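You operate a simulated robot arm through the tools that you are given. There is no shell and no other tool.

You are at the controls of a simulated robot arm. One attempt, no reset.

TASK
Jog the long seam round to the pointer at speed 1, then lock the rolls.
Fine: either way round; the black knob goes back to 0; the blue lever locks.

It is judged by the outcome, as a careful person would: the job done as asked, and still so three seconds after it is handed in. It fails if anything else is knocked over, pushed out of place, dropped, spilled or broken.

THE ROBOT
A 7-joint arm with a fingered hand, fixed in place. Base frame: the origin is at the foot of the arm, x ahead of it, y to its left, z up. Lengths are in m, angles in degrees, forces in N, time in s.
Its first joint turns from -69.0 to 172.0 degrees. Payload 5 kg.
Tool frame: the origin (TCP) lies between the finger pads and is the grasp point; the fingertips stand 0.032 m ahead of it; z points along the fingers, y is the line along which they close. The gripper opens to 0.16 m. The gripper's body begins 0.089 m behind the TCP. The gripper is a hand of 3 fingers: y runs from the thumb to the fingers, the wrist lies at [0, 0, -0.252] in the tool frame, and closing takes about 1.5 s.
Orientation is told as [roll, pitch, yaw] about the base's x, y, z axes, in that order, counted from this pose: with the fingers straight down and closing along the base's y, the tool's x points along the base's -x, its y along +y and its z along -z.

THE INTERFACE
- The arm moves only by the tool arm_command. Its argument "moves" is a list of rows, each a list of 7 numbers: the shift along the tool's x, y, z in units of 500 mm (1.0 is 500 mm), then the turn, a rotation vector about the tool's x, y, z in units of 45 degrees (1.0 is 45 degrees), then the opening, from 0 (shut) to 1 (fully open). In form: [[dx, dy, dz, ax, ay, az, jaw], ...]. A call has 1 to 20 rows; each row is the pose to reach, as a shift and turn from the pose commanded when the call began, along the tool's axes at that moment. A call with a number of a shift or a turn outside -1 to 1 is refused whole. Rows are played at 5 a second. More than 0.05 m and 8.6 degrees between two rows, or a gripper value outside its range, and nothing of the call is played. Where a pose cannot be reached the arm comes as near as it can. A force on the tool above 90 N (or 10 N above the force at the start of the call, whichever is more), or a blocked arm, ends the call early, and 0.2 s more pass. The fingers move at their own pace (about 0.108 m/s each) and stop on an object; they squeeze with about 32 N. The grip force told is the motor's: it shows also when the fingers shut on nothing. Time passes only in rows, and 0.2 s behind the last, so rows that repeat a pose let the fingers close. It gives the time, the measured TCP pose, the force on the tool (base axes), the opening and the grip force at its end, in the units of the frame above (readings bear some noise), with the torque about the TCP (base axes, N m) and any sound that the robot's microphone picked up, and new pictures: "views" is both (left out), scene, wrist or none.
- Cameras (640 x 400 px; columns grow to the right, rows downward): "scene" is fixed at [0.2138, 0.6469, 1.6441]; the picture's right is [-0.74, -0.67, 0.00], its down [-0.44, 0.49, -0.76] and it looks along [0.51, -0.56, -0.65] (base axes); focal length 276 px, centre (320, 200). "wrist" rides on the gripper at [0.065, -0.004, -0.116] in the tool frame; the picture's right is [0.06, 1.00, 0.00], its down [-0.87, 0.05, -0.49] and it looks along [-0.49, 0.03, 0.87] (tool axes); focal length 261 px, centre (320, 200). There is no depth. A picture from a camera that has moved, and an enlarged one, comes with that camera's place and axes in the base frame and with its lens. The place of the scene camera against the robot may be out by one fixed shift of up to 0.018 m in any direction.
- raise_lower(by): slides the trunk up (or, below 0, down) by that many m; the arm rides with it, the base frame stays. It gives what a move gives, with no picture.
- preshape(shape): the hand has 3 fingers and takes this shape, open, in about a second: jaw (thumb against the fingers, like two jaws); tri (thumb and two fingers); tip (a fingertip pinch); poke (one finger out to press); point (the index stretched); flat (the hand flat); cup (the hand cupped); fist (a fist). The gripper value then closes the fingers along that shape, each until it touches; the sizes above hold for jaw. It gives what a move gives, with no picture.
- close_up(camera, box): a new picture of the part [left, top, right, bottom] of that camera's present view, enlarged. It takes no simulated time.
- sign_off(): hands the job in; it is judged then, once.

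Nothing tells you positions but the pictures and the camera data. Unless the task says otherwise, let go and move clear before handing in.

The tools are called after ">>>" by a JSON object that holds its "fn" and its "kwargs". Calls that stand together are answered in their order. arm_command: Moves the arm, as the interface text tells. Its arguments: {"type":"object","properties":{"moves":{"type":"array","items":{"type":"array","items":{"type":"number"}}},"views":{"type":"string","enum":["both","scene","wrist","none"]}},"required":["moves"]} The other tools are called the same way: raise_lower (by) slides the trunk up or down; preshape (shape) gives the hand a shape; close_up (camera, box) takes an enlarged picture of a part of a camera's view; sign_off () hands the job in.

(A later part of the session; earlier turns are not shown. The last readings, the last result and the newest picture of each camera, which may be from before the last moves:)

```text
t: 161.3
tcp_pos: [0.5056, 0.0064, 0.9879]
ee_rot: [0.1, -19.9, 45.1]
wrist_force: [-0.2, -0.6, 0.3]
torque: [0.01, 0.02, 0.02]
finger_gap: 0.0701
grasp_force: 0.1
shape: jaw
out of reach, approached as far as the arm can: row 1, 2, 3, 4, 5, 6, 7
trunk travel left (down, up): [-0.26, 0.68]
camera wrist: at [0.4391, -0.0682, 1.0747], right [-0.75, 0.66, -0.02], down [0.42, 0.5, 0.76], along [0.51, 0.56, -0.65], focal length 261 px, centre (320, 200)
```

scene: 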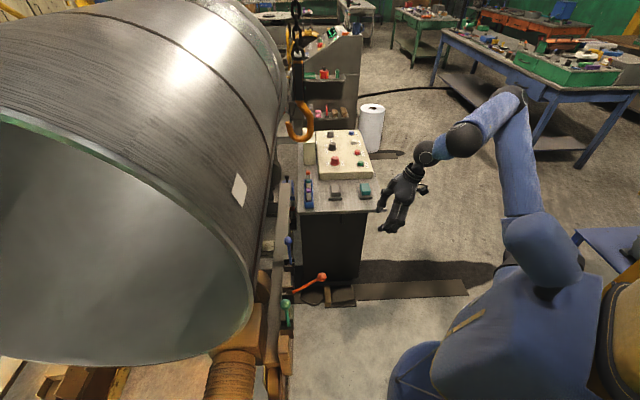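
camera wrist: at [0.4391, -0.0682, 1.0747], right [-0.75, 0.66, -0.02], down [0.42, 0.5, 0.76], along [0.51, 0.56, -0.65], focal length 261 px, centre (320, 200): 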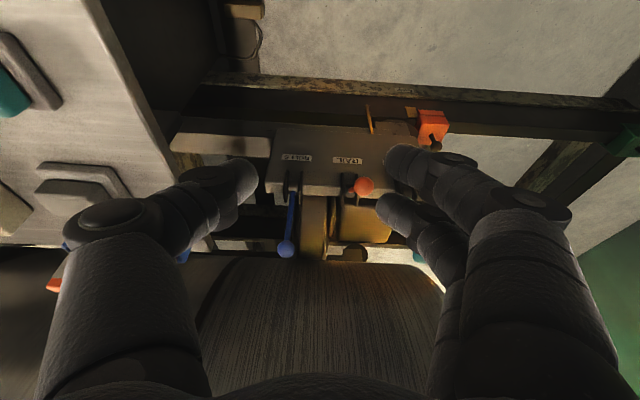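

The wrist keeps stopping at y of about -0.05, probably an awkward elbow posture. I'll turn the hand to yaw 0 here and then try moving left.

>>> {"fn": "arm_command", "kwargs": {"moves": [[0, 0, 0, 0.057, 0, 0.157, 0.44], [0, 0, 0, 0.114, 0, 0.313, 0.44], [0, 0, 0, 0.171, 0, 0.47, 0.44], [0, 0, 0, 0.228, 0, 0.627, 0.44], [0, 0, 0, 0.285, 0, 0.783, 0.44], [0, 0, 0, 0.342, 0, 0.94, 0.44], [0, 0, 0, 0.342, 0, 0.94, 0.44]], "views": "none"}}

>>> {"fn": "arm_command", "kwargs": {"moves": [[0, 0.06, -0.02, 0, 0, 0, 0.44], [0, 0.12, -0.04, 0, 0, 0, 0.44], [0, 0.18, -0.06, 0, 0, 0, 0.44], [0, 0.24, -0.06, 0, 0, 0, 0.44], [0, 0.3, -0.06, 0, 0, 0, 0.44], [0, 0.36, -0.06, 0, 0, 0, 0.44], [0, 0.36, -0.06, 0, 0, 0, 0.44]]}}

```text
t: 162.9
tcp_pos: [0.498, -0.0747, 0.9803]
ee_rot: [0.4, -20.0, 0.0]
wrist_force: [0.1, 0.7, -0.5]
torque: [0.02, 0.01, -0.05]
finger_gap: 0.0707
grasp_force: 0.1
shape: jaw
out of reach, approached as far as the arm can: row 1, 2, 3, 4, 5, 6, 7
trunk travel left (down, up): [-0.26, 0.68]
```

```text
t: 164.5
tcp_pos: [0.4815, -0.0731, 0.9938]
ee_rot: [0.4, -20.0, 0.0]
wrist_force: [-0.2, 0.7, -0.6]
torque: [0.01, 0.0, -0.01]
finger_gap: 0.0703
grasp_force: 0.0
shape: jaw
out of reach, approached as far as the arm can: row 1, 2, 3, 4, 5, 6, 7
trunk travel left (down, up): [-0.26, 0.68]
camera wrist: at [0.3829, -0.079, 1.0804], right [-0.06, 1.0, -0.02], down [0.65, 0.05, 0.76], along [0.76, 0.04, -0.65], focal length 261 px, centre (320, 200)
```

scene: 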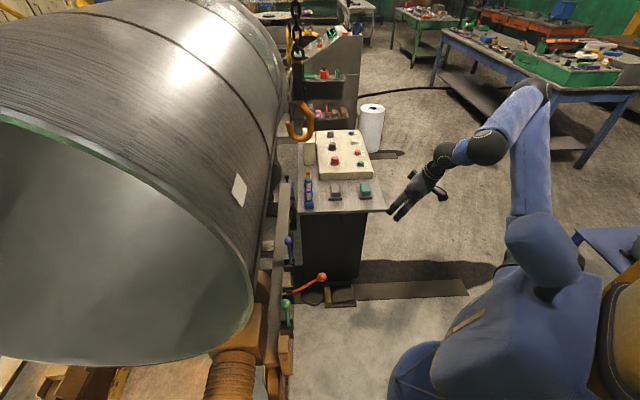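
wrist: 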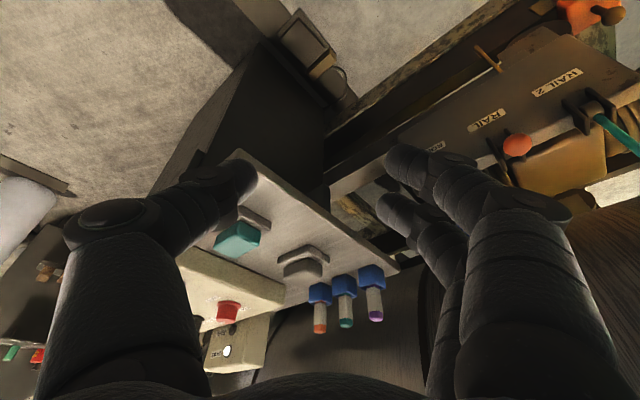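

Still stalled at the same sideways limit. I'll test whether a much flatter hand pointing left is possible, since that would let the fingers reach the lever with the wrist further right.

>>> {"fn": "arm_command", "kwargs": {"moves": [[0, 0, 0, -0.057, 0, -0.157, 0.44], [0, 0, 0, -0.114, 0, -0.313, 0.44], [0, 0, 0, -0.171, 0, -0.47, 0.44], [0, 0, 0, -0.228, 0, -0.627, 0.44], [0, 0, 0, -0.285, 0, -0.783, 0.44], [0, 0, 0, -0.342, 0, -0.94, 0.44]], "views": "none"}}

>>> {"fn": "arm_command", "kwargs": {"moves": [[0, 0, 0, 0, -0.16, 0, 0.44], [0, 0, 0, 0, -0.32, 0, 0.44], [0, 0, 0, 0, -0.48, 0, 0.44], [0, 0, 0, 0, -0.64, 0, 0.44], [0, 0, 0, 0, -0.8, 0, 0.44], [0, 0, 0, 0, -0.96, 0, 0.44]], "views": "none"}}

>>> {"fn": "arm_command", "kwargs": {"moves": [[0, 0.03, 0, 0, 0, 0, 0.44], [0, 0.06, 0, 0, 0, 0, 0.44], [0, 0.06, 0, 0, 0, 0, 0.44]]}}

```text
t: 165.9
tcp_pos: [0.484, -0.07, 0.9947]
ee_rot: [0.2, -19.9, 45.2]
wrist_force: [-0.3, -0.3, 0.3]
torque: [-0.04, 0.01, -0.01]
finger_gap: 0.0701
grasp_force: 0.1
shape: jaw
trunk travel left (down, up): [-0.26, 0.68]
```

```text
t: 167.3
tcp_pos: [0.5293, -0.0725, 1.0336]
ee_rot: [0.8, -63.0, 44.4]
wrist_force: [0.6, -0.3, 0.7]
torque: [0.03, 0.02, 0.11]
finger_gap: 0.0705
grasp_force: 0.1
shape: jaw
out of reach, approached as far as the arm can: row 4, 5, 6
trunk travel left (down, up): [-0.26, 0.68]
```

```text
t: 168.1
tcp_pos: [0.5166, -0.0488, 1.0445]
ee_rot: [0.3, -63.1, 45.0]
wrist_force: [-0.1, -0.2, 0.2]
torque: [-0.02, 0.0, -0.01]
finger_gap: 0.0704
grasp_force: 0.0
shape: jaw
out of reach, approached as far as the arm can: row 1, 2, 3
trunk travel left (down, up): [-0.26, 0.68]
camera wrist: at [0.4266, -0.146, 1.0395], right [-0.73, 0.68, -0.05], down [-0.07, 0.0, 1.0], along [0.68, 0.73, 0.04], focal length 261 px, centre (320, 200)
```

scene: 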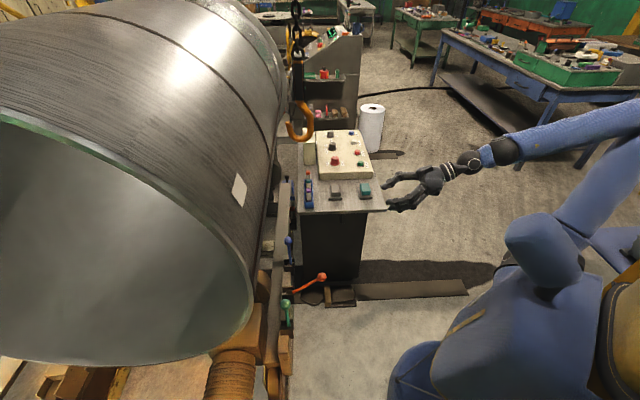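
wrist: 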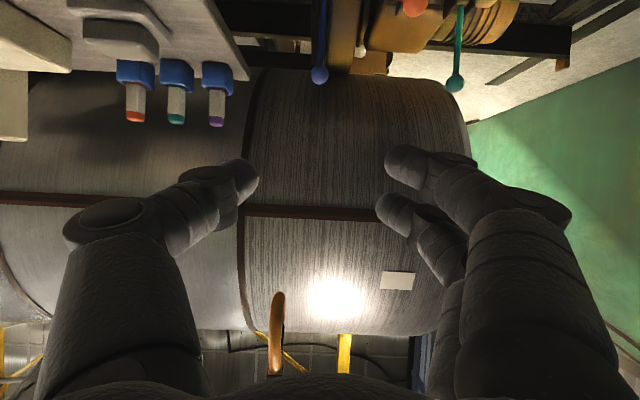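

A 63° tilt works in this posture. Now I'll try advancing toward the lever with the flatter hand.

>>> {"fn": "arm_command", "kwargs": {"moves": [[-0.002, -0.001, 0.074, 0, 0, 0, 0.44], [-0.004, -0.002, 0.147, 0, 0, 0, 0.44], [-0.006, -0.003, 0.22, 0, 0, 0, 0.44], [-0.008, -0.004, 0.294, 0, 0, 0, 0.44], [-0.01, -0.005, 0.368, 0, 0, 0, 0.44], [-0.012, -0.006, 0.441, 0, 0, 0, 0.44], [-0.012, -0.006, 0.441, 0, 0, 0, 0.44]]}}

```text
t: 169.7
tcp_pos: [0.6592, 0.0919, 0.9522]
ee_rot: [0.3, -63.1, 44.9]
wrist_force: [-0.2, 0.1, -0.2]
torque: [-0.01, -0.01, -0.01]
finger_gap: 0.0706
grasp_force: 0.0
shape: jaw
trunk travel left (down, up): [-0.26, 0.68]
camera wrist: at [0.5697, -0.0052, 0.9465], right [-0.73, 0.68, -0.05], down [-0.07, 0.0, 1.0], along [0.68, 0.73, 0.04], focal length 261 px, centre (320, 200)
```

scene: 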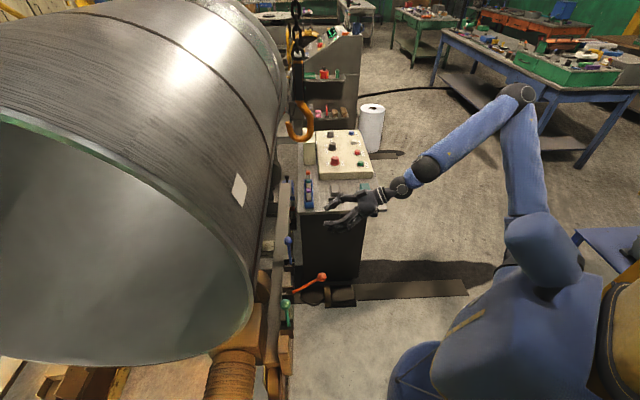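
wrist: 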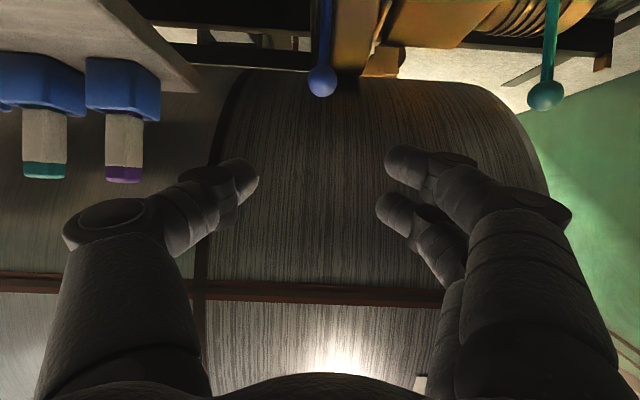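

It reaches freely this way. Continuing to just short of the ball.

>>> {"fn": "arm_command", "kwargs": {"moves": [[0.018, 0, 0.068, 0, 0, 0, 0.44], [0.035, 0, 0.136, 0, 0, 0, 0.44], [0.053, 0, 0.205, 0, 0, 0, 0.44], [0.07, 0, 0.273, 0, 0, 0, 0.44], [0.07, 0, 0.273, 0, 0, 0, 0.44]]}}

>>> {"fn": "close_up", "kwargs": {"camera": "wrist", "box": [220, 80, 440, 240]}}

>>> {"fn": "close_up", "kwargs": {"camera": "scene", "box": [270, 170, 380, 310]}}

```text
t: 170.9
tcp_pos: [0.7291, 0.1382, 0.8619]
ee_rot: [0.3, -63.2, 44.9]
wrist_force: [0.0, -0.1, 0.0]
torque: [0.01, -0.02, 0.0]
finger_gap: 0.0702
grasp_force: 0.0
shape: jaw
out of reach, approached as far as the arm can: row 3, 4, 5
trunk travel left (down, up): [-0.26, 0.68]
camera wrist: at [0.6401, 0.0413, 0.855], right [-0.73, 0.68, -0.05], down [-0.07, 0.0, 1.0], along [0.68, 0.73, 0.05], focal length 261 px, centre (320, 200)
```

scene: 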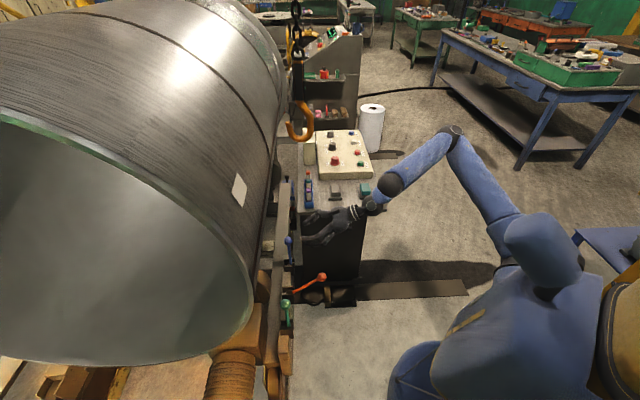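
wrist: 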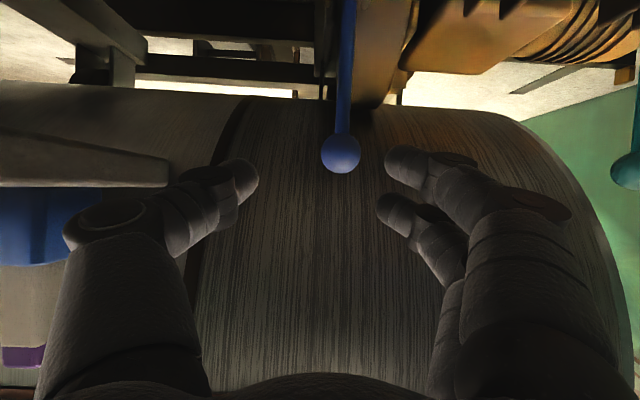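

```text
2.50 times, centred on (330, 160) of wrist
camera zoom: at [0.6401, 0.0413, 0.855], right [-0.73, 0.68, -0.05], down [-0.07, 0.0, 1.0], along [0.68, 0.73, 0.05], focal length 652 px, centre (295, 300)
```

zoom: 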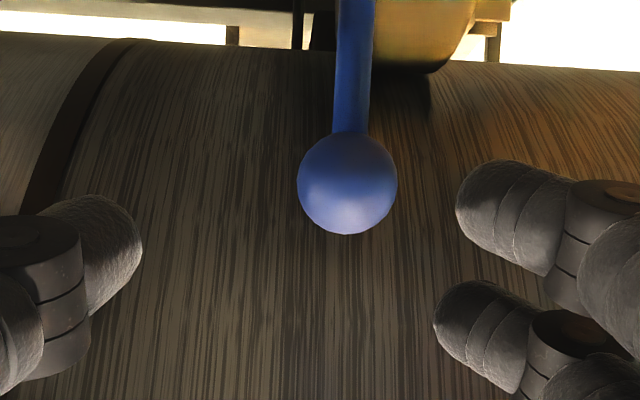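

```text
2.86 times, centred on (325, 240) of scene
camera zoom: at [0.2138, 0.6469, 1.6441], right [-0.74, -0.67, 0.0], down [-0.44, 0.49, -0.76], along [0.51, -0.56, -0.65], focal length 787 px, centre (306, 86)
```

zoom: 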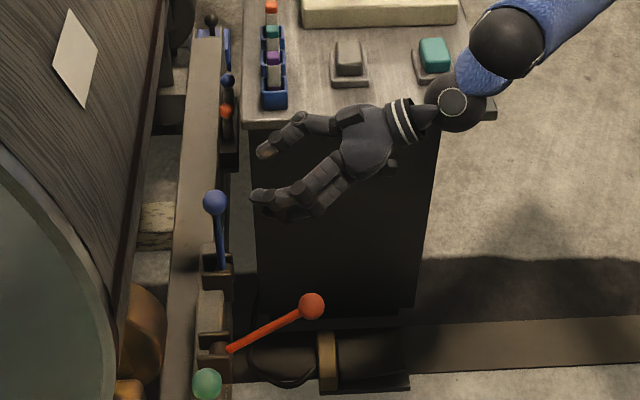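

The stall is now only about 5 cm short of the ball. I'll try a different yaw (about 60) while advancing, to see if the reach improves.

>>> {"fn": "arm_command", "kwargs": {"moves": [[0, 0, 0, -0.15, 0, -0.076, 0.44], [0, 0, 0, -0.3, 0, -0.152, 0.44], [0, 0, 0.03, -0.3, 0, -0.152, 0.44], [0, 0, 0.08, -0.3, 0, -0.152, 0.44], [0, 0, 0.08, -0.3, 0, -0.152, 0.44]]}}

```text
t: 172.1
tcp_pos: [0.7545, 0.1651, 0.8446]
ee_rot: [0.3, -63.2, 60.0]
wrist_force: [-0.2, -1.1, -0.7]
torque: [0.03, -0.01, 0.0]
finger_gap: 0.0706
grasp_force: 0.0
shape: jaw
trunk travel left (down, up): [-0.26, 0.68]
camera wrist: at [0.6937, 0.0472, 0.8375], right [-0.88, 0.47, -0.05], down [-0.07, -0.01, 1.0], along [0.47, 0.88, 0.05], focal length 261 px, centre (320, 200)
```

scene: 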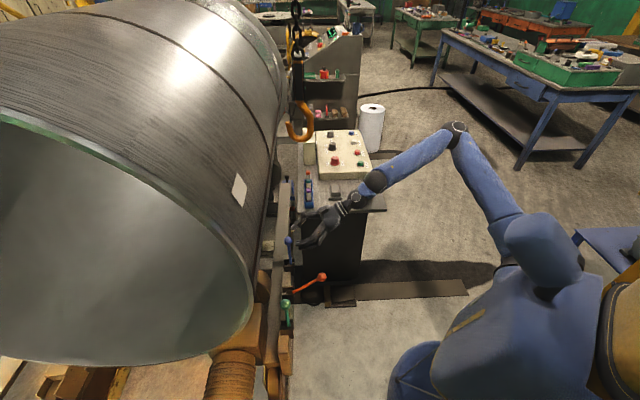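
wrist: 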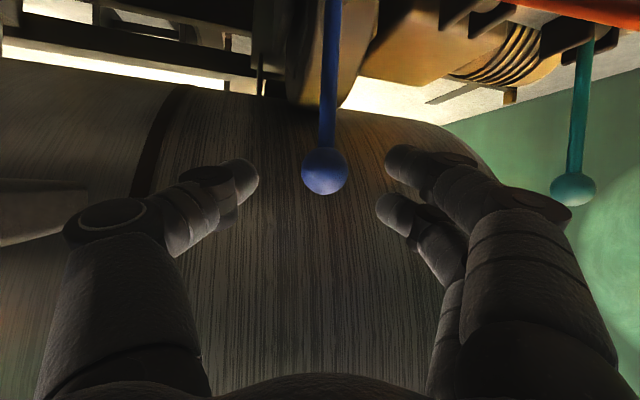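

Yaw 60 extends the reach, and the ball is now between the fingers. Advancing the last bit and checking clearances.

>>> {"fn": "arm_command", "kwargs": {"moves": [[-0.002, 0.002, 0.018, 0, 0, 0, 0.44], [-0.004, 0.004, 0.036, 0, 0, 0, 0.44], [-0.006, 0.005, 0.054, 0, 0, 0, 0.44], [-0.006, 0.005, 0.054, 0, 0, 0, 0.44]]}}

>>> {"fn": "close_up", "kwargs": {"camera": "wrist", "box": [220, 100, 440, 260]}}

>>> {"fn": "close_up", "kwargs": {"camera": "scene", "box": [270, 170, 380, 310]}}

```text
t: 173.1
tcp_pos: [0.7577, 0.1708, 0.8407]
ee_rot: [0.4, -63.3, 60.0]
wrist_force: [0.2, -0.2, 0.3]
torque: [-0.01, 0.0, -0.02]
finger_gap: 0.0706
grasp_force: 0.0
shape: jaw
out of reach, approached as far as the arm can: row 2, 3, 4
trunk travel left (down, up): [-0.26, 0.68]
camera wrist: at [0.6967, 0.0539, 0.8342], right [-0.88, 0.47, -0.05], down [-0.07, -0.02, 1.0], along [0.47, 0.88, 0.05], focal length 261 px, centre (320, 200)
```

scene: 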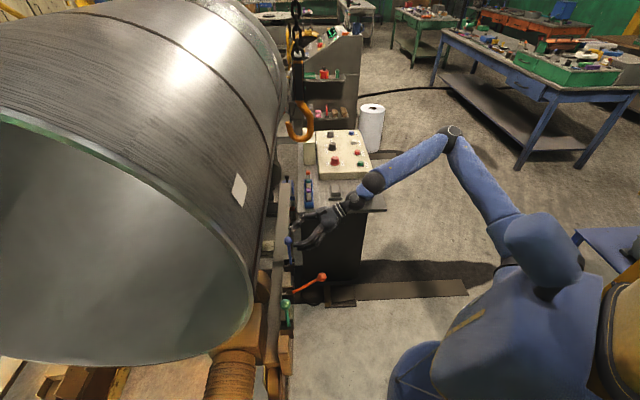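
wrist: 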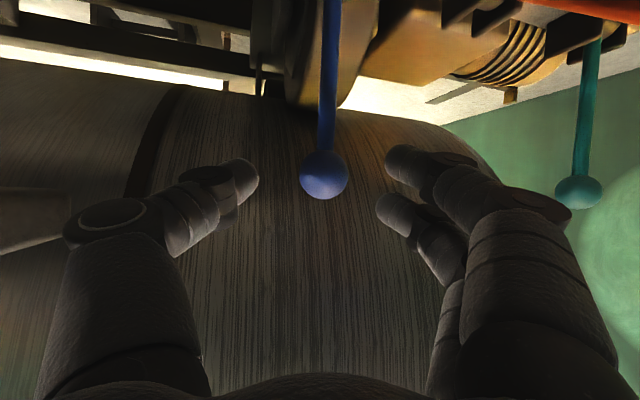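

```text
2.50 times, centred on (330, 180) of wrist
camera zoom: at [0.6967, 0.0539, 0.8342], right [-0.88, 0.47, -0.05], down [-0.07, -0.02, 1.0], along [0.47, 0.88, 0.05], focal length 652 px, centre (295, 250)
```

zoom: 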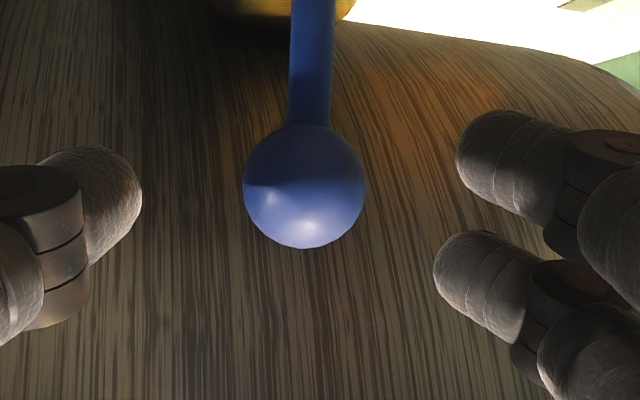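

```text
2.86 times, centred on (325, 240) of scene
camera zoom: at [0.2138, 0.6469, 1.6441], right [-0.74, -0.67, 0.0], down [-0.44, 0.49, -0.76], along [0.51, -0.56, -0.65], focal length 787 px, centre (306, 86)
```

zoom: 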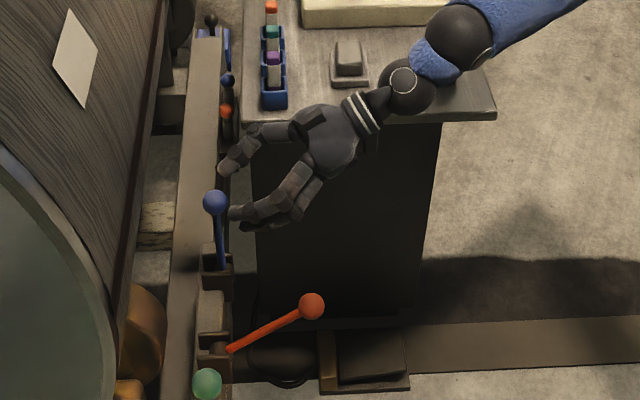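

Slightly more yaw (72) should allow the last 3 cm.

>>> {"fn": "arm_command", "kwargs": {"moves": [[0, 0, 0, -0.119, 0, -0.06, 0.44], [0, 0, 0, -0.238, 0, -0.12, 0.44], [-0.006, 0.001, 0.03, -0.238, 0, -0.12, 0.44], [-0.012, 0.003, 0.059, -0.238, 0, -0.12, 0.44], [-0.012, 0.003, 0.059, -0.238, 0, -0.12, 0.44]]}}

>>> {"fn": "close_up", "kwargs": {"camera": "wrist", "box": [220, 100, 440, 260]}}

>>> {"fn": "close_up", "kwargs": {"camera": "scene", "box": [270, 170, 380, 310]}}

```text
t: 174.3
tcp_pos: [0.7628, 0.1794, 0.8368]
ee_rot: [0.3, -63.3, 72.0]
wrist_force: [-0.6, -0.4, -0.4]
torque: [0.02, 0.03, -0.01]
finger_gap: 0.0703
grasp_force: 0.1
shape: jaw
out of reach, approached as far as the arm can: row 3, 4, 5
trunk travel left (down, up): [-0.26, 0.68]
camera wrist: at [0.7274, 0.0506, 0.8312], right [-0.96, 0.28, -0.05], down [-0.06, -0.03, 1.0], along [0.27, 0.96, 0.05], focal length 261 px, centre (320, 200)
```

scene: 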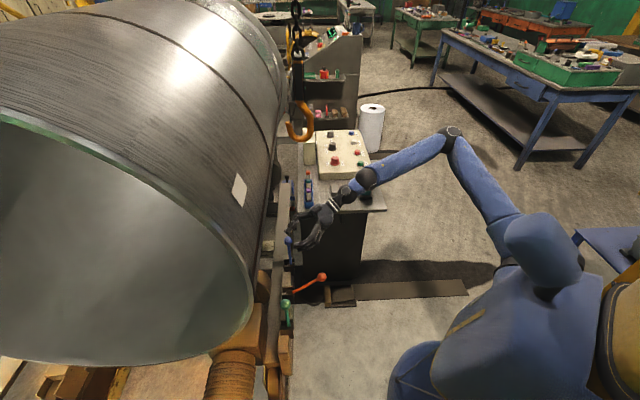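
wrist: 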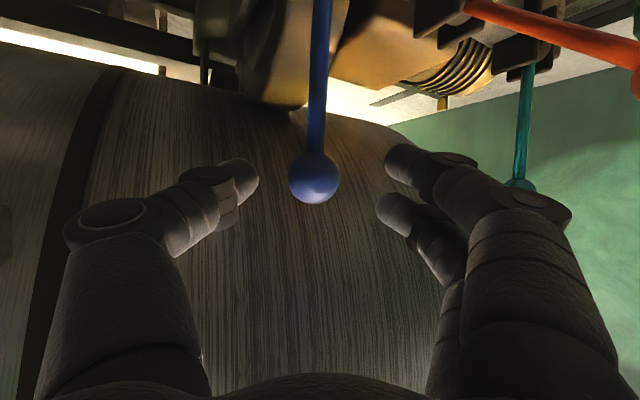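

```text
2.50 times, centred on (330, 180) of wrist
camera zoom: at [0.7274, 0.0506, 0.8312], right [-0.96, 0.28, -0.05], down [-0.06, -0.03, 1.0], along [0.27, 0.96, 0.05], focal length 652 px, centre (295, 250)
```

zoom: 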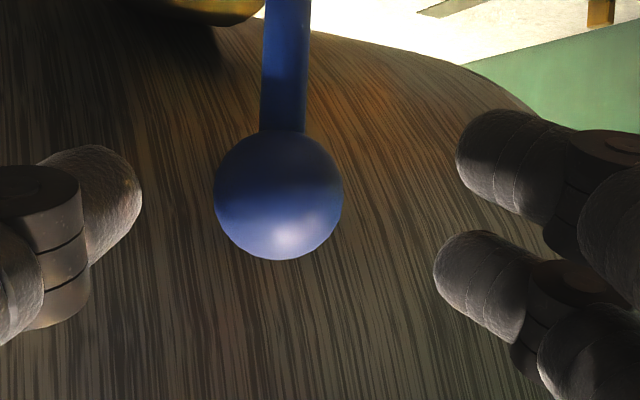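

```text
2.86 times, centred on (325, 240) of scene
camera zoom: at [0.2138, 0.6469, 1.6441], right [-0.74, -0.67, 0.0], down [-0.44, 0.49, -0.76], along [0.51, -0.56, -0.65], focal length 787 px, centre (306, 86)
```

zoom: 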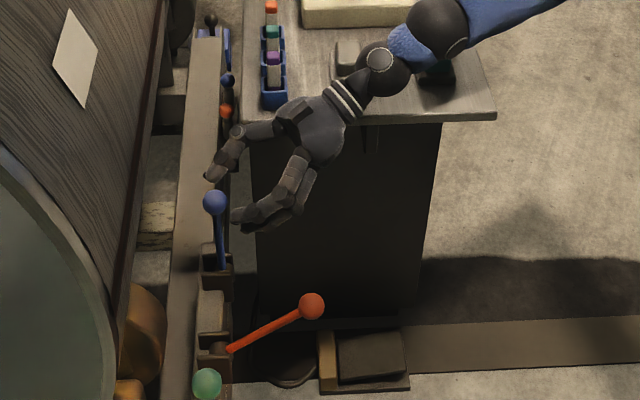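

The fingertips only just come level with the ball, and more yaw would bring the thumb base near the tray tags. I'll back off slightly and see whether the fingertip-pinch shape reaches further.

>>> {"fn": "arm_command", "kwargs": {"moves": [[0, 0, -0.05, 0.119, 0, 0.06, 0.44], [0, 0, -0.1, 0.238, 0, 0.12, 0.44], [0, 0, -0.1, 0.238, 0, 0.12, 0.44]], "views": "none"}}

>>> {"fn": "preshape", "kwargs": {"shape": "tip"}}

>>> {"fn": "arm_command", "kwargs": {"moves": [[0, 0, 0, 0, 0, 0, 0.4], [0, 0, 0, 0, 0, 0, 0.4], [0, 0, 0, 0, 0, 0, 0.4]]}}

>>> {"fn": "close_up", "kwargs": {"camera": "scene", "box": [270, 170, 380, 310]}}

```text
t: 175.1
tcp_pos: [0.7503, 0.136, 0.8593]
ee_rot: [0.2, -63.2, 60.0]
wrist_force: [-0.3, -0.9, -0.1]
torque: [-0.04, -0.02, -0.02]
finger_gap: 0.0704
grasp_force: 0.0
shape: jaw
trunk travel left (down, up): [-0.26, 0.68]
```

```text
t: 176.0
tcp_pos: [0.7499, 0.1375, 0.8594]
ee_rot: [0.3, -63.2, 60.2]
wrist_force: [-10.8, 13.3, -3.2]
torque: [0.18, 0.26, 0.52]
finger_gap: 0.1596
grasp_force: 0.1
shape: tip
trunk travel left (down, up): [-0.26, 0.68]
```

```text
t: 176.8
tcp_pos: [0.7507, 0.1359, 0.8596]
ee_rot: [0.2, -63.2, 60.0]
wrist_force: [-0.3, -0.2, 0.6]
torque: [-0.01, -0.01, 0.02]
finger_gap: 0.0643
grasp_force: 0.1
shape: tip
trunk travel left (down, up): [-0.26, 0.68]
camera wrist: at [0.6894, 0.0175, 0.8537], right [-0.88, 0.47, -0.05], down [-0.07, -0.01, 1.0], along [0.47, 0.88, 0.05], focal length 261 px, centre (320, 200)
```

scene: 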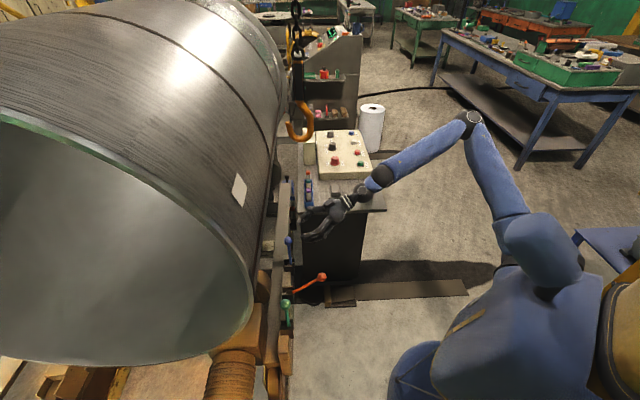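
wrist: 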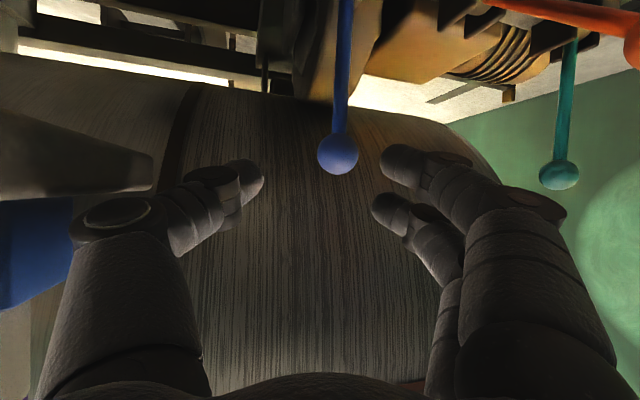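

```text
2.86 times, centred on (325, 240) of scene
camera zoom: at [0.2138, 0.6469, 1.6441], right [-0.74, -0.67, 0.0], down [-0.44, 0.49, -0.76], along [0.51, -0.56, -0.65], focal length 787 px, centre (306, 86)
```

zoom: 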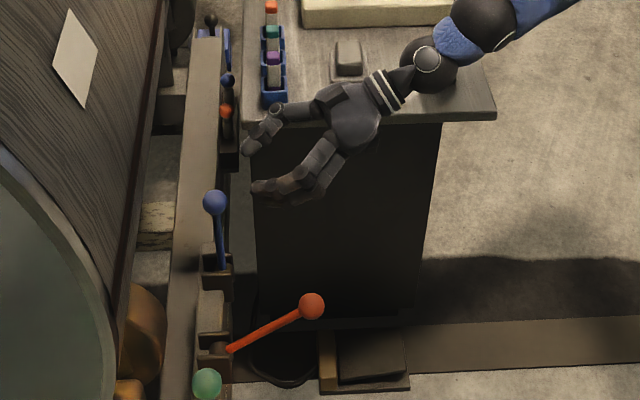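

When the hand opened for that shape it briefly touched something (about 17 N), probably the desk edge. I'll check that the trays and tags are undisturbed.

>>> {"fn": "close_up", "kwargs": {"camera": "scene", "box": [290, 160, 340, 220]}}

>>> {"fn": "close_up", "kwargs": {"camera": "wrist", "box": [0, 80, 280, 320]}}

```text
6.67 times, centred on (315, 190) of scene
camera zoom: at [0.2138, 0.6469, 1.6441], right [-0.74, -0.67, 0.0], down [-0.44, 0.49, -0.76], along [0.51, -0.56, -0.65], focal length 1837 px, centre (353, 267)
```

zoom: 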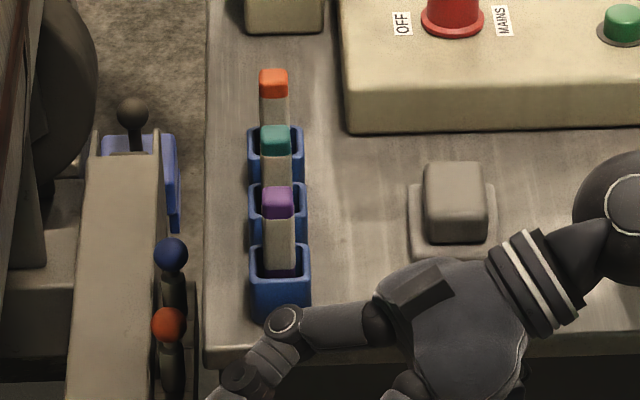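

```text
1.67 times, centred on (140, 200) of wrist
camera zoom: at [0.6894, 0.0175, 0.8537], right [-0.88, 0.47, -0.05], down [-0.07, -0.01, 1.0], along [0.47, 0.88, 0.05], focal length 434 px, centre (620, 200)
```

zoom: 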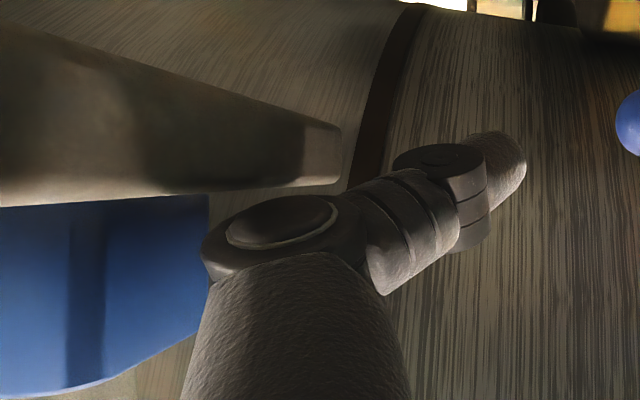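

The trays are unmoved, which is a relief. I'll back well off, restore the jaw shape in open space, then re-approach with a flatter hand (about 71°) and a narrow opening to gain the missing centimetres.

>>> {"fn": "arm_command", "kwargs": {"moves": [[0, 0, -0.08, 0, 0, 0, 0.4], [0, 0, -0.16, 0, 0, 0, 0.4], [0, 0, -0.24, 0, 0, 0, 0.4], [0, 0, -0.32, 0, 0, 0, 0.4], [0, 0, -0.4, 0.15, 0, 0.075, 0.4], [0, 0, -0.4, 0.25, 0, 0.12, 0.4]], "views": "none"}}

>>> {"fn": "preshape", "kwargs": {"shape": "jaw"}}

>>> {"fn": "arm_command", "kwargs": {"moves": [[0, 0, 0, 0, -0.09, 0, 0.34], [0, 0, 0, 0, -0.18, 0, 0.34], [0, 0, 0, 0, -0.18, 0, 0.34]]}}

```text
t: 178.2
tcp_pos: [0.6592, -0.0212, 0.951]
ee_rot: [-0.3, -63.3, 47.9]
wrist_force: [-0.5, -0.5, -0.5]
torque: [-0.02, -0.03, -0.04]
finger_gap: 0.0645
grasp_force: 0.1
shape: tip
trunk travel left (down, up): [-0.26, 0.68]
```

```text
t: 179.1
tcp_pos: [0.6603, -0.0199, 0.9507]
ee_rot: [-0.2, -63.2, 48.1]
wrist_force: [0.0, 0.4, 0.2]
torque: [-0.03, 0.0, 0.01]
finger_gap: 0.1598
grasp_force: 0.0
shape: jaw
trunk travel left (down, up): [-0.26, 0.68]
```

```text
t: 179.9
tcp_pos: [0.6595, -0.0186, 0.9504]
ee_rot: [-0.4, -71.3, 48.2]
wrist_force: [-0.6, -0.5, 0.0]
torque: [0.01, -0.01, 0.03]
finger_gap: 0.055
grasp_force: 0.2
shape: jaw
trunk travel left (down, up): [-0.26, 0.68]
camera wrist: at [0.5766, -0.119, 0.9253], right [-0.75, 0.66, -0.06], down [-0.17, -0.1, 0.98], along [0.64, 0.75, 0.19], focal length 261 px, centre (320, 200)
```

scene: 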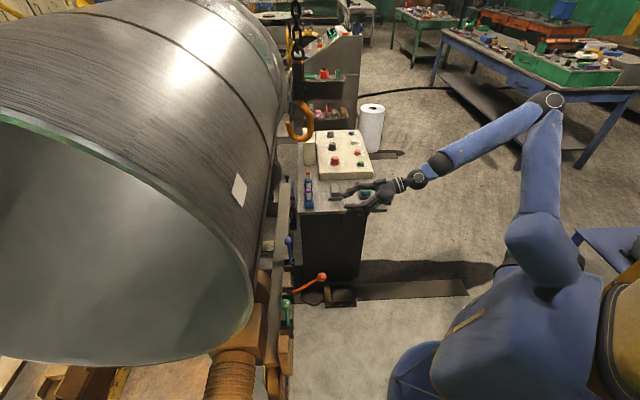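
wrist: 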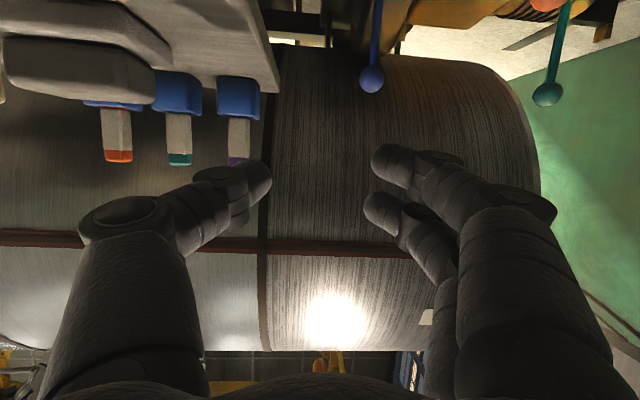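

Good: 71° tilt works here. Re-approaching, shifting left first to stay away from the trays.

>>> {"fn": "arm_command", "kwargs": {"moves": [[0.015, 0.06, 0.05, 0, 0, 0, 0.34], [0.03, 0.11, 0.11, 0, 0, 0, 0.34], [0.045, 0.13, 0.19, 0, 0, 0, 0.34], [0.06, 0.13, 0.27, 0, 0, 0, 0.34], [0.07, 0.13, 0.34, 0, 0, 0, 0.34], [0.076, 0.13, 0.383, 0, 0, 0, 0.34], [0.076, 0.13, 0.383, 0, 0, 0, 0.34]]}}

>>> {"fn": "close_up", "kwargs": {"camera": "scene", "box": [270, 170, 380, 310]}}

```text
t: 181.5
tcp_pos: [0.726, 0.1507, 0.8525]
ee_rot: [-0.3, -71.3, 48.1]
wrist_force: [0.3, -0.4, 0.8]
torque: [0.01, -0.01, -0.01]
finger_gap: 0.0545
grasp_force: 0.1
shape: jaw
trunk travel left (down, up): [-0.26, 0.68]
camera wrist: at [0.6423, 0.051, 0.8278], right [-0.75, 0.66, -0.06], down [-0.17, -0.1, 0.98], along [0.64, 0.75, 0.19], focal length 261 px, centre (320, 200)
```

scene: 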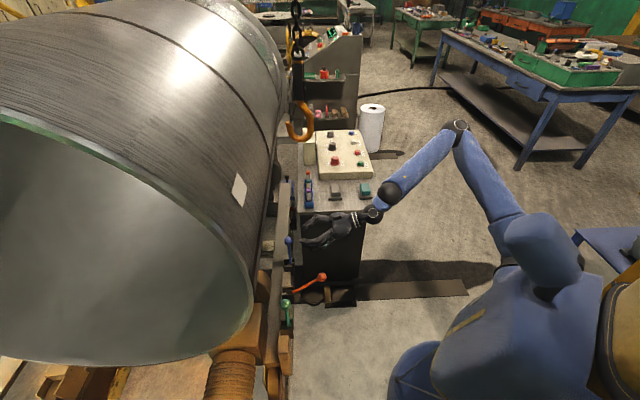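
wrist: 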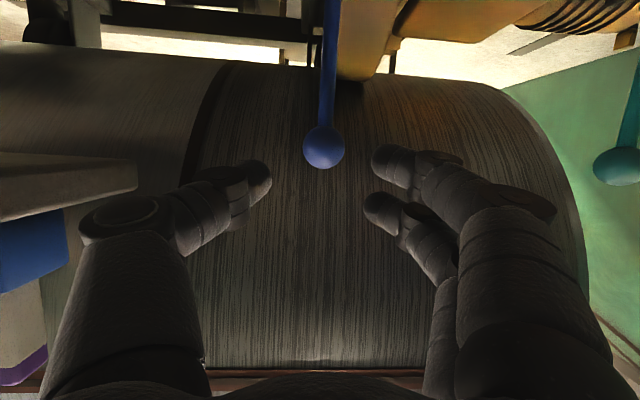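

```text
2.86 times, centred on (325, 240) of scene
camera zoom: at [0.2138, 0.6469, 1.6441], right [-0.74, -0.67, 0.0], down [-0.44, 0.49, -0.76], along [0.51, -0.56, -0.65], focal length 787 px, centre (306, 86)
```

zoom: 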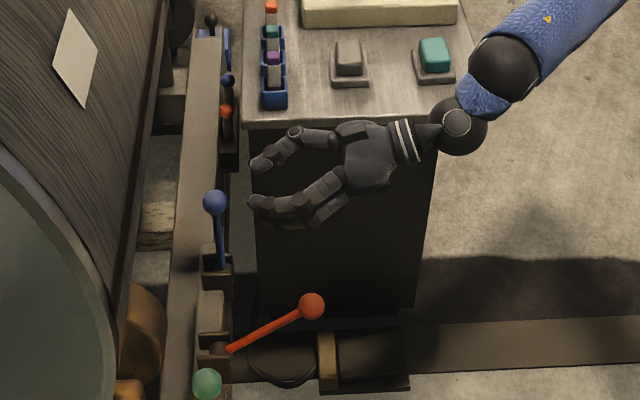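

Reached with room to spare, and the ball is centred. Advancing 6–7 cm along the fingers.

>>> {"fn": "arm_command", "kwargs": {"moves": [[0, 0.001, 0.035, 0, 0, 0, 0.34], [0, 0.002, 0.07, 0, 0, 0, 0.34], [0, 0.002, 0.105, 0, 0, 0, 0.34], [0, 0.002, 0.137, 0, 0, 0, 0.34], [0, 0.002, 0.137, 0, 0, 0, 0.34]]}}

>>> {"fn": "close_up", "kwargs": {"camera": "wrist", "box": [220, 100, 440, 260]}}

>>> {"fn": "close_up", "kwargs": {"camera": "scene", "box": [270, 170, 380, 310]}}

```text
t: 182.7
tcp_pos: [0.7496, 0.157, 0.8426]
ee_rot: [-0.4, -71.3, 48.1]
wrist_force: [0.0, 0.7, -0.1]
torque: [0.01, -0.02, -0.01]
finger_gap: 0.0549
grasp_force: 0.1
shape: jaw
out of reach, approached as far as the arm can: row 1, 2, 3, 4, 5
trunk travel left (down, up): [-0.26, 0.68]
camera wrist: at [0.6668, 0.0577, 0.8182], right [-0.75, 0.66, -0.06], down [-0.17, -0.1, 0.98], along [0.64, 0.75, 0.19], focal length 261 px, centre (320, 200)
```

scene: 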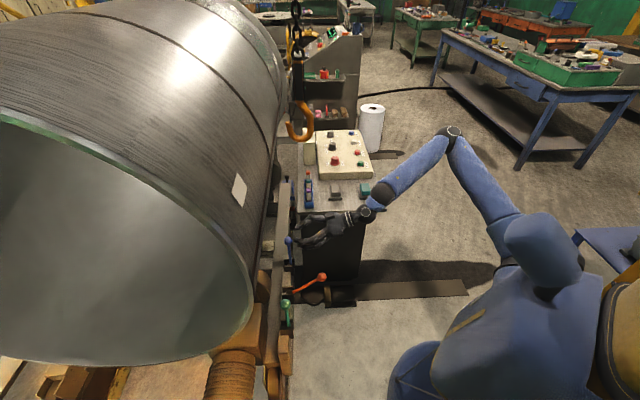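
wrist: 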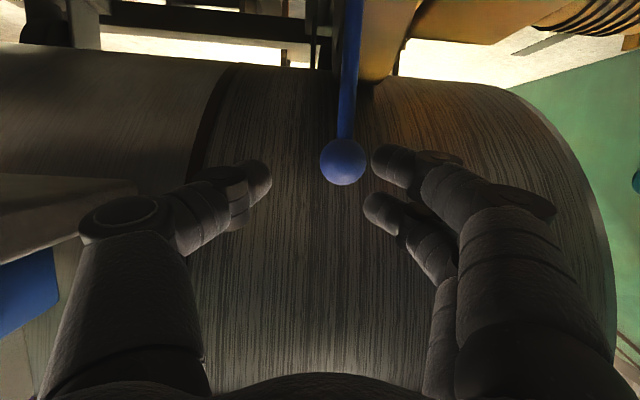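

```text
2.50 times, centred on (330, 180) of wrist
camera zoom: at [0.6668, 0.0577, 0.8182], right [-0.75, 0.66, -0.06], down [-0.17, -0.1, 0.98], along [0.64, 0.75, 0.19], focal length 652 px, centre (295, 250)
```

zoom: 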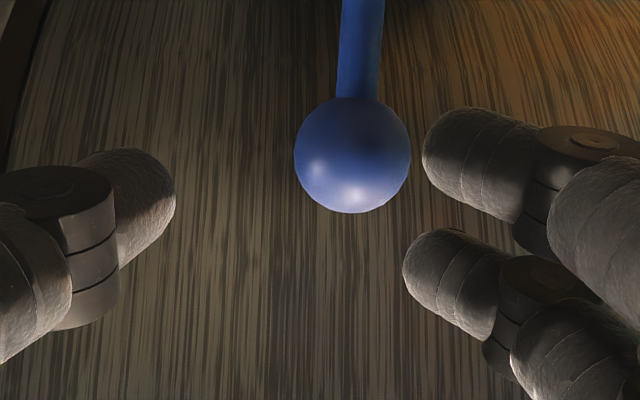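

```text
2.86 times, centred on (325, 240) of scene
camera zoom: at [0.2138, 0.6469, 1.6441], right [-0.74, -0.67, 0.0], down [-0.44, 0.49, -0.76], along [0.51, -0.56, -0.65], focal length 787 px, centre (306, 86)
```

zoom: 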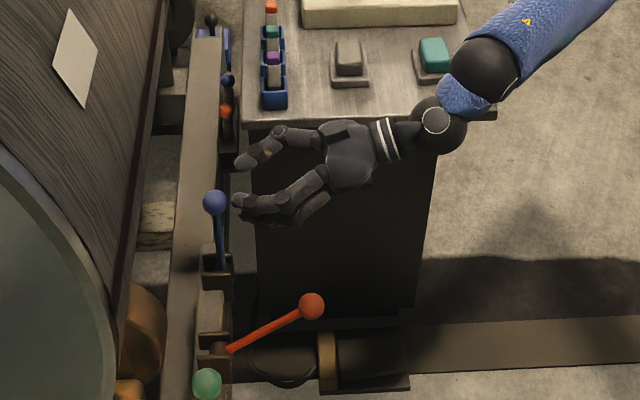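

Short again at this yaw. I'll step the yaw up to 60 and then 72 with the flatter hand, advancing in small steps and watching the forces.

>>> {"fn": "arm_command", "kwargs": {"moves": [[0, 0, 0, -0.126, 0, -0.043, 0.34], [0, 0, 0, -0.253, 0, -0.0855, 0.34], [-0.002, 0.006, 0.022, -0.253, 0, -0.0855, 0.34], [-0.004, 0.012, 0.044, -0.253, 0, -0.0855, 0.34], [-0.004, 0.012, 0.044, -0.253, 0, -0.0855, 0.34]], "views": "wrist"}}

```text
t: 183.9
tcp_pos: [0.7602, 0.1774, 0.8367]
ee_rot: [-0.4, -71.3, 60.2]
wrist_force: [0.3, -0.4, -0.7]
torque: [0.0, -0.03, -0.01]
finger_gap: 0.0548
grasp_force: 0.0
shape: jaw
trunk travel left (down, up): [-0.26, 0.68]
camera wrist: at [0.6993, 0.0615, 0.8127], right [-0.87, 0.48, -0.06], down [-0.14, -0.13, 0.98], along [0.47, 0.86, 0.18], focal length 261 px, centre (320, 200)
```

wrist: 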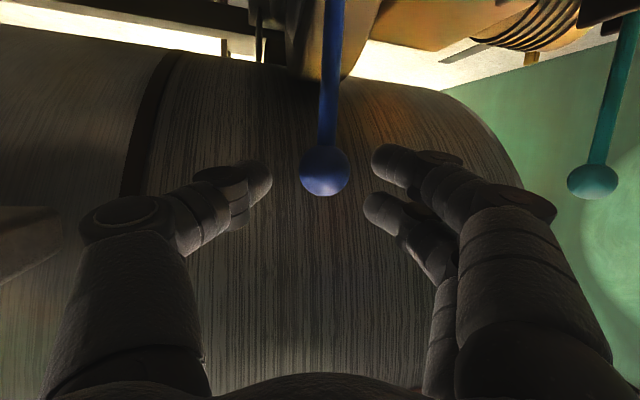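

No stall this time. Advancing another 2.5 cm.

>>> {"fn": "arm_command", "kwargs": {"moves": [[0, 0.001, 0.02, 0, 0, 0, 0.34], [0, 0.002, 0.04, 0, 0, 0, 0.34], [0, 0.002, 0.05, 0, 0, 0, 0.34], [0, 0.002, 0.05, 0, 0, 0, 0.34]], "views": "wrist"}}

>>> {"fn": "close_up", "kwargs": {"camera": "wrist", "box": [220, 100, 440, 260]}}

>>> {"fn": "close_up", "kwargs": {"camera": "scene", "box": [270, 170, 380, 310]}}

```text
t: 184.9
tcp_pos: [0.764, 0.1814, 0.836]
ee_rot: [-0.3, -71.2, 60.1]
wrist_force: [0.9, -0.4, -0.1]
torque: [0.0, -0.01, 0.03]
finger_gap: 0.0548
grasp_force: 0.0
shape: jaw
out of reach, approached as far as the arm can: row 1, 2, 3, 4
trunk travel left (down, up): [-0.26, 0.68]
camera wrist: at [0.7024, 0.0644, 0.8112], right [-0.87, 0.48, -0.06], down [-0.14, -0.13, 0.98], along [0.47, 0.86, 0.19], focal length 261 px, centre (320, 200)
```

wrist: 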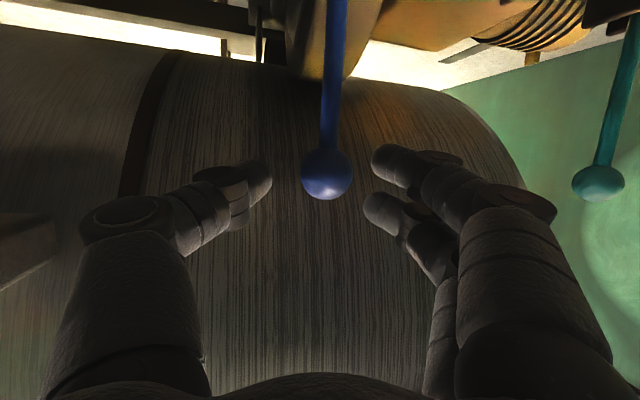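

```text
2.50 times, centred on (330, 180) of wrist
camera zoom: at [0.7024, 0.0644, 0.8112], right [-0.87, 0.48, -0.06], down [-0.14, -0.13, 0.98], along [0.47, 0.86, 0.19], focal length 652 px, centre (295, 250)
```

zoom: 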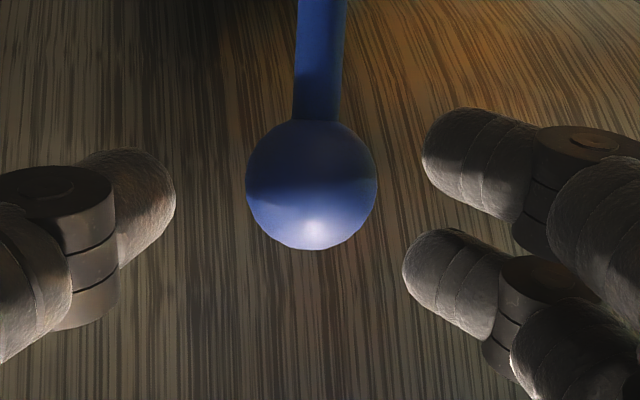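

```text
2.86 times, centred on (325, 240) of scene
camera zoom: at [0.2138, 0.6469, 1.6441], right [-0.74, -0.67, 0.0], down [-0.44, 0.49, -0.76], along [0.51, -0.56, -0.65], focal length 787 px, centre (306, 86)
```

zoom: 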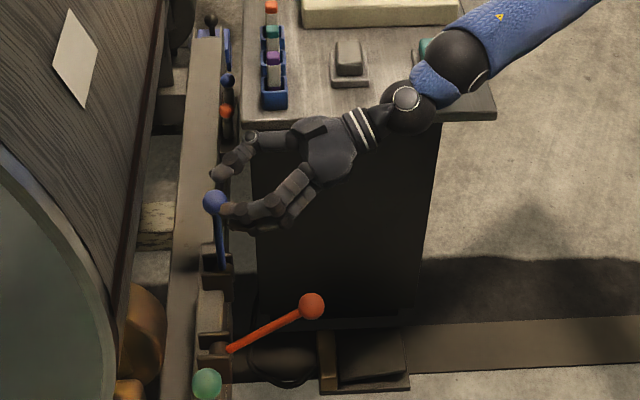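

About 2 cm more is needed. Yaw to 72 with a further advance.

>>> {"fn": "arm_command", "kwargs": {"moves": [[0, 0, 0, -0.126, 0, -0.043, 0.34], [0, 0.004, 0, -0.253, 0, -0.0855, 0.34], [0, 0.008, 0.03, -0.253, 0, -0.0855, 0.34], [0, 0.012, 0.059, -0.253, 0, -0.0855, 0.34], [0, 0.012, 0.059, -0.253, 0, -0.0855, 0.34]], "views": "wrist"}}

>>> {"fn": "close_up", "kwargs": {"camera": "wrist", "box": [220, 100, 440, 260]}}

>>> {"fn": "close_up", "kwargs": {"camera": "scene", "box": [270, 170, 380, 310]}}

```text
t: 186.1
tcp_pos: [0.7648, 0.186, 0.8328]
ee_rot: [-0.3, -71.1, 72.2]
wrist_force: [0.1, -0.2, -0.1]
torque: [-0.01, 0.0, -0.01]
finger_gap: 0.0546
grasp_force: 0.1
shape: jaw
out of reach, approached as far as the arm can: row 3, 4, 5
trunk travel left (down, up): [-0.26, 0.68]
camera wrist: at [0.7287, 0.0609, 0.8083], right [-0.95, 0.29, -0.06], down [-0.11, -0.16, 0.98], along [0.28, 0.94, 0.18], focal length 261 px, centre (320, 200)
```

wrist: 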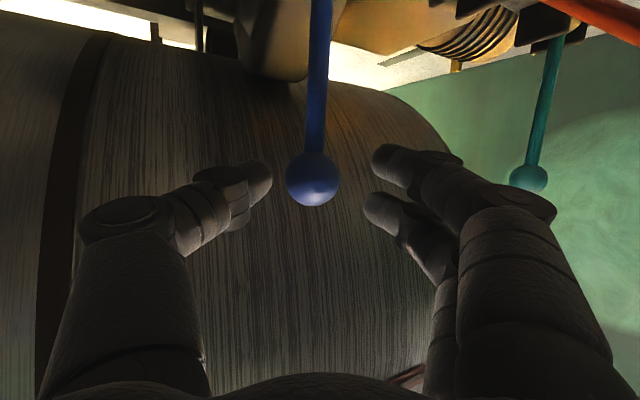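

```text
2.50 times, centred on (330, 180) of wrist
camera zoom: at [0.7287, 0.0609, 0.8083], right [-0.95, 0.29, -0.06], down [-0.11, -0.16, 0.98], along [0.28, 0.94, 0.18], focal length 652 px, centre (295, 250)
```

zoom: 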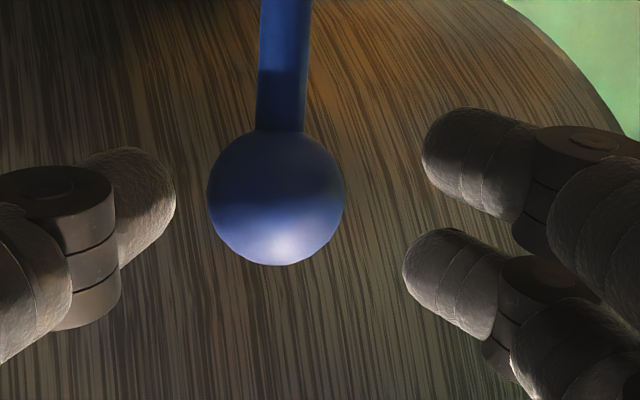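

```text
2.86 times, centred on (325, 240) of scene
camera zoom: at [0.2138, 0.6469, 1.6441], right [-0.74, -0.67, 0.0], down [-0.44, 0.49, -0.76], along [0.51, -0.56, -0.65], focal length 787 px, centre (306, 86)
```

zoom: 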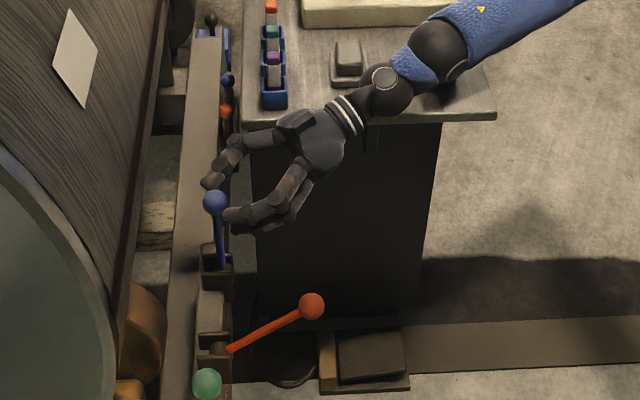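

The ball is now just inside the fingertip line. I'll squeeze out a little more reach with a slight extra tilt.

>>> {"fn": "arm_command", "kwargs": {"moves": [[0, -0.004, 0, 0, -0.06, 0, 0.34], [0, -0.006, 0.01, 0, -0.12, 0, 0.34], [0, -0.008, 0.02, 0, -0.16, 0, 0.34], [0, -0.008, 0.03, 0, -0.16, 0, 0.34], [0, -0.008, 0.03, 0, -0.16, 0, 0.34]], "views": "wrist"}}

>>> {"fn": "close_up", "kwargs": {"camera": "wrist", "box": [220, 100, 440, 260]}}

```text
t: 187.5
tcp_pos: [0.7603, 0.19, 0.8687]
ee_rot: [-12.1, -79.8, 84.1]
wrist_force: [0.6, -0.5, 0.5]
torque: [-0.01, 0.0, 0.01]
finger_gap: 0.0546
grasp_force: 0.0
shape: jaw
out of reach, approached as far as the arm can: row 2, 3, 4, 5
trunk travel left (down, up): [-0.26, 0.68]
stopped in row 5: the arm was blocked; the commanded pose is now the measured one
camera wrist: at [0.7282, 0.0681, 0.8259], right [-0.95, 0.3, -0.1], down [-0.19, -0.29, 0.94], along [0.25, 0.91, 0.33], focal length 261 px, centre (320, 200)
```

wrist: 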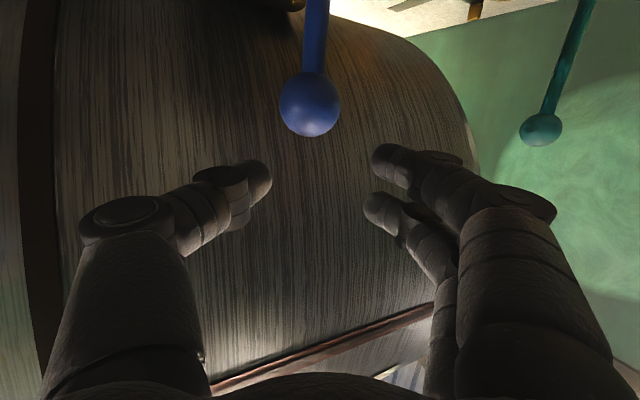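

```text
2.50 times, centred on (330, 180) of wrist
camera zoom: at [0.7282, 0.0681, 0.8259], right [-0.95, 0.3, -0.1], down [-0.19, -0.29, 0.94], along [0.25, 0.91, 0.33], focal length 652 px, centre (295, 250)
```

zoom: 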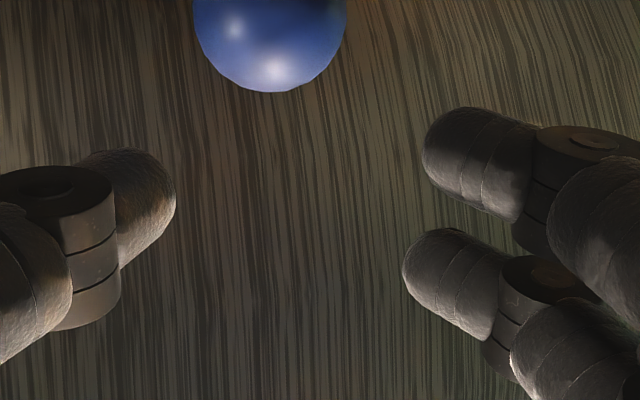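

The arm reported being blocked with no force at the tool, so a link may be touching something. Checking the scene.

>>> {"fn": "close_up", "kwargs": {"camera": "scene", "box": [270, 120, 420, 260]}}

>>> {"fn": "close_up", "kwargs": {"camera": "scene", "box": [290, 160, 390, 225]}}

```text
2.86 times, centred on (345, 190) of scene
camera zoom: at [0.2138, 0.6469, 1.6441], right [-0.74, -0.67, 0.0], down [-0.44, 0.49, -0.76], along [0.51, -0.56, -0.65], focal length 787 px, centre (249, 229)
```

zoom: 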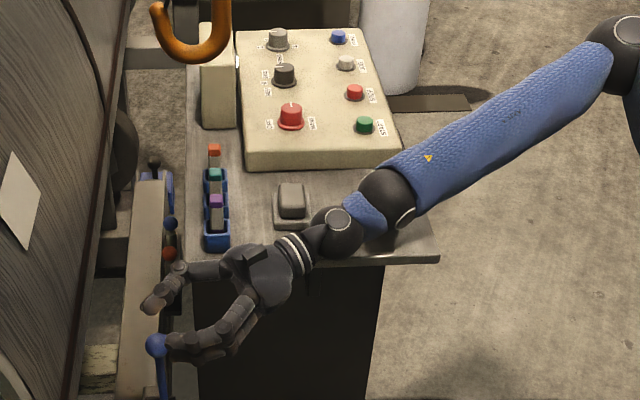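

```text
6.15 times, centred on (340, 192) of scene
camera zoom: at [0.2138, 0.6469, 1.6441], right [-0.74, -0.67, 0.0], down [-0.44, 0.49, -0.76], along [0.51, -0.56, -0.65], focal length 1696 px, centre (197, 246)
```

zoom: 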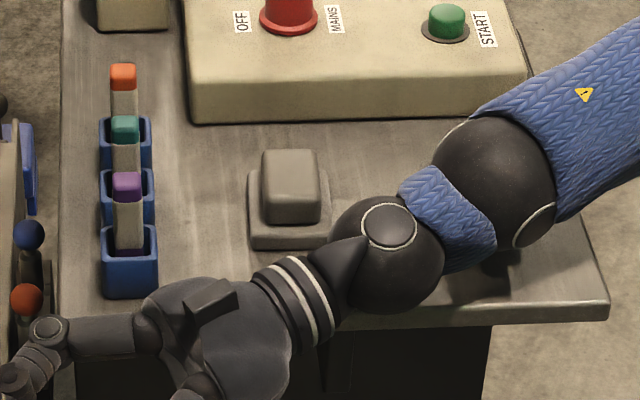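

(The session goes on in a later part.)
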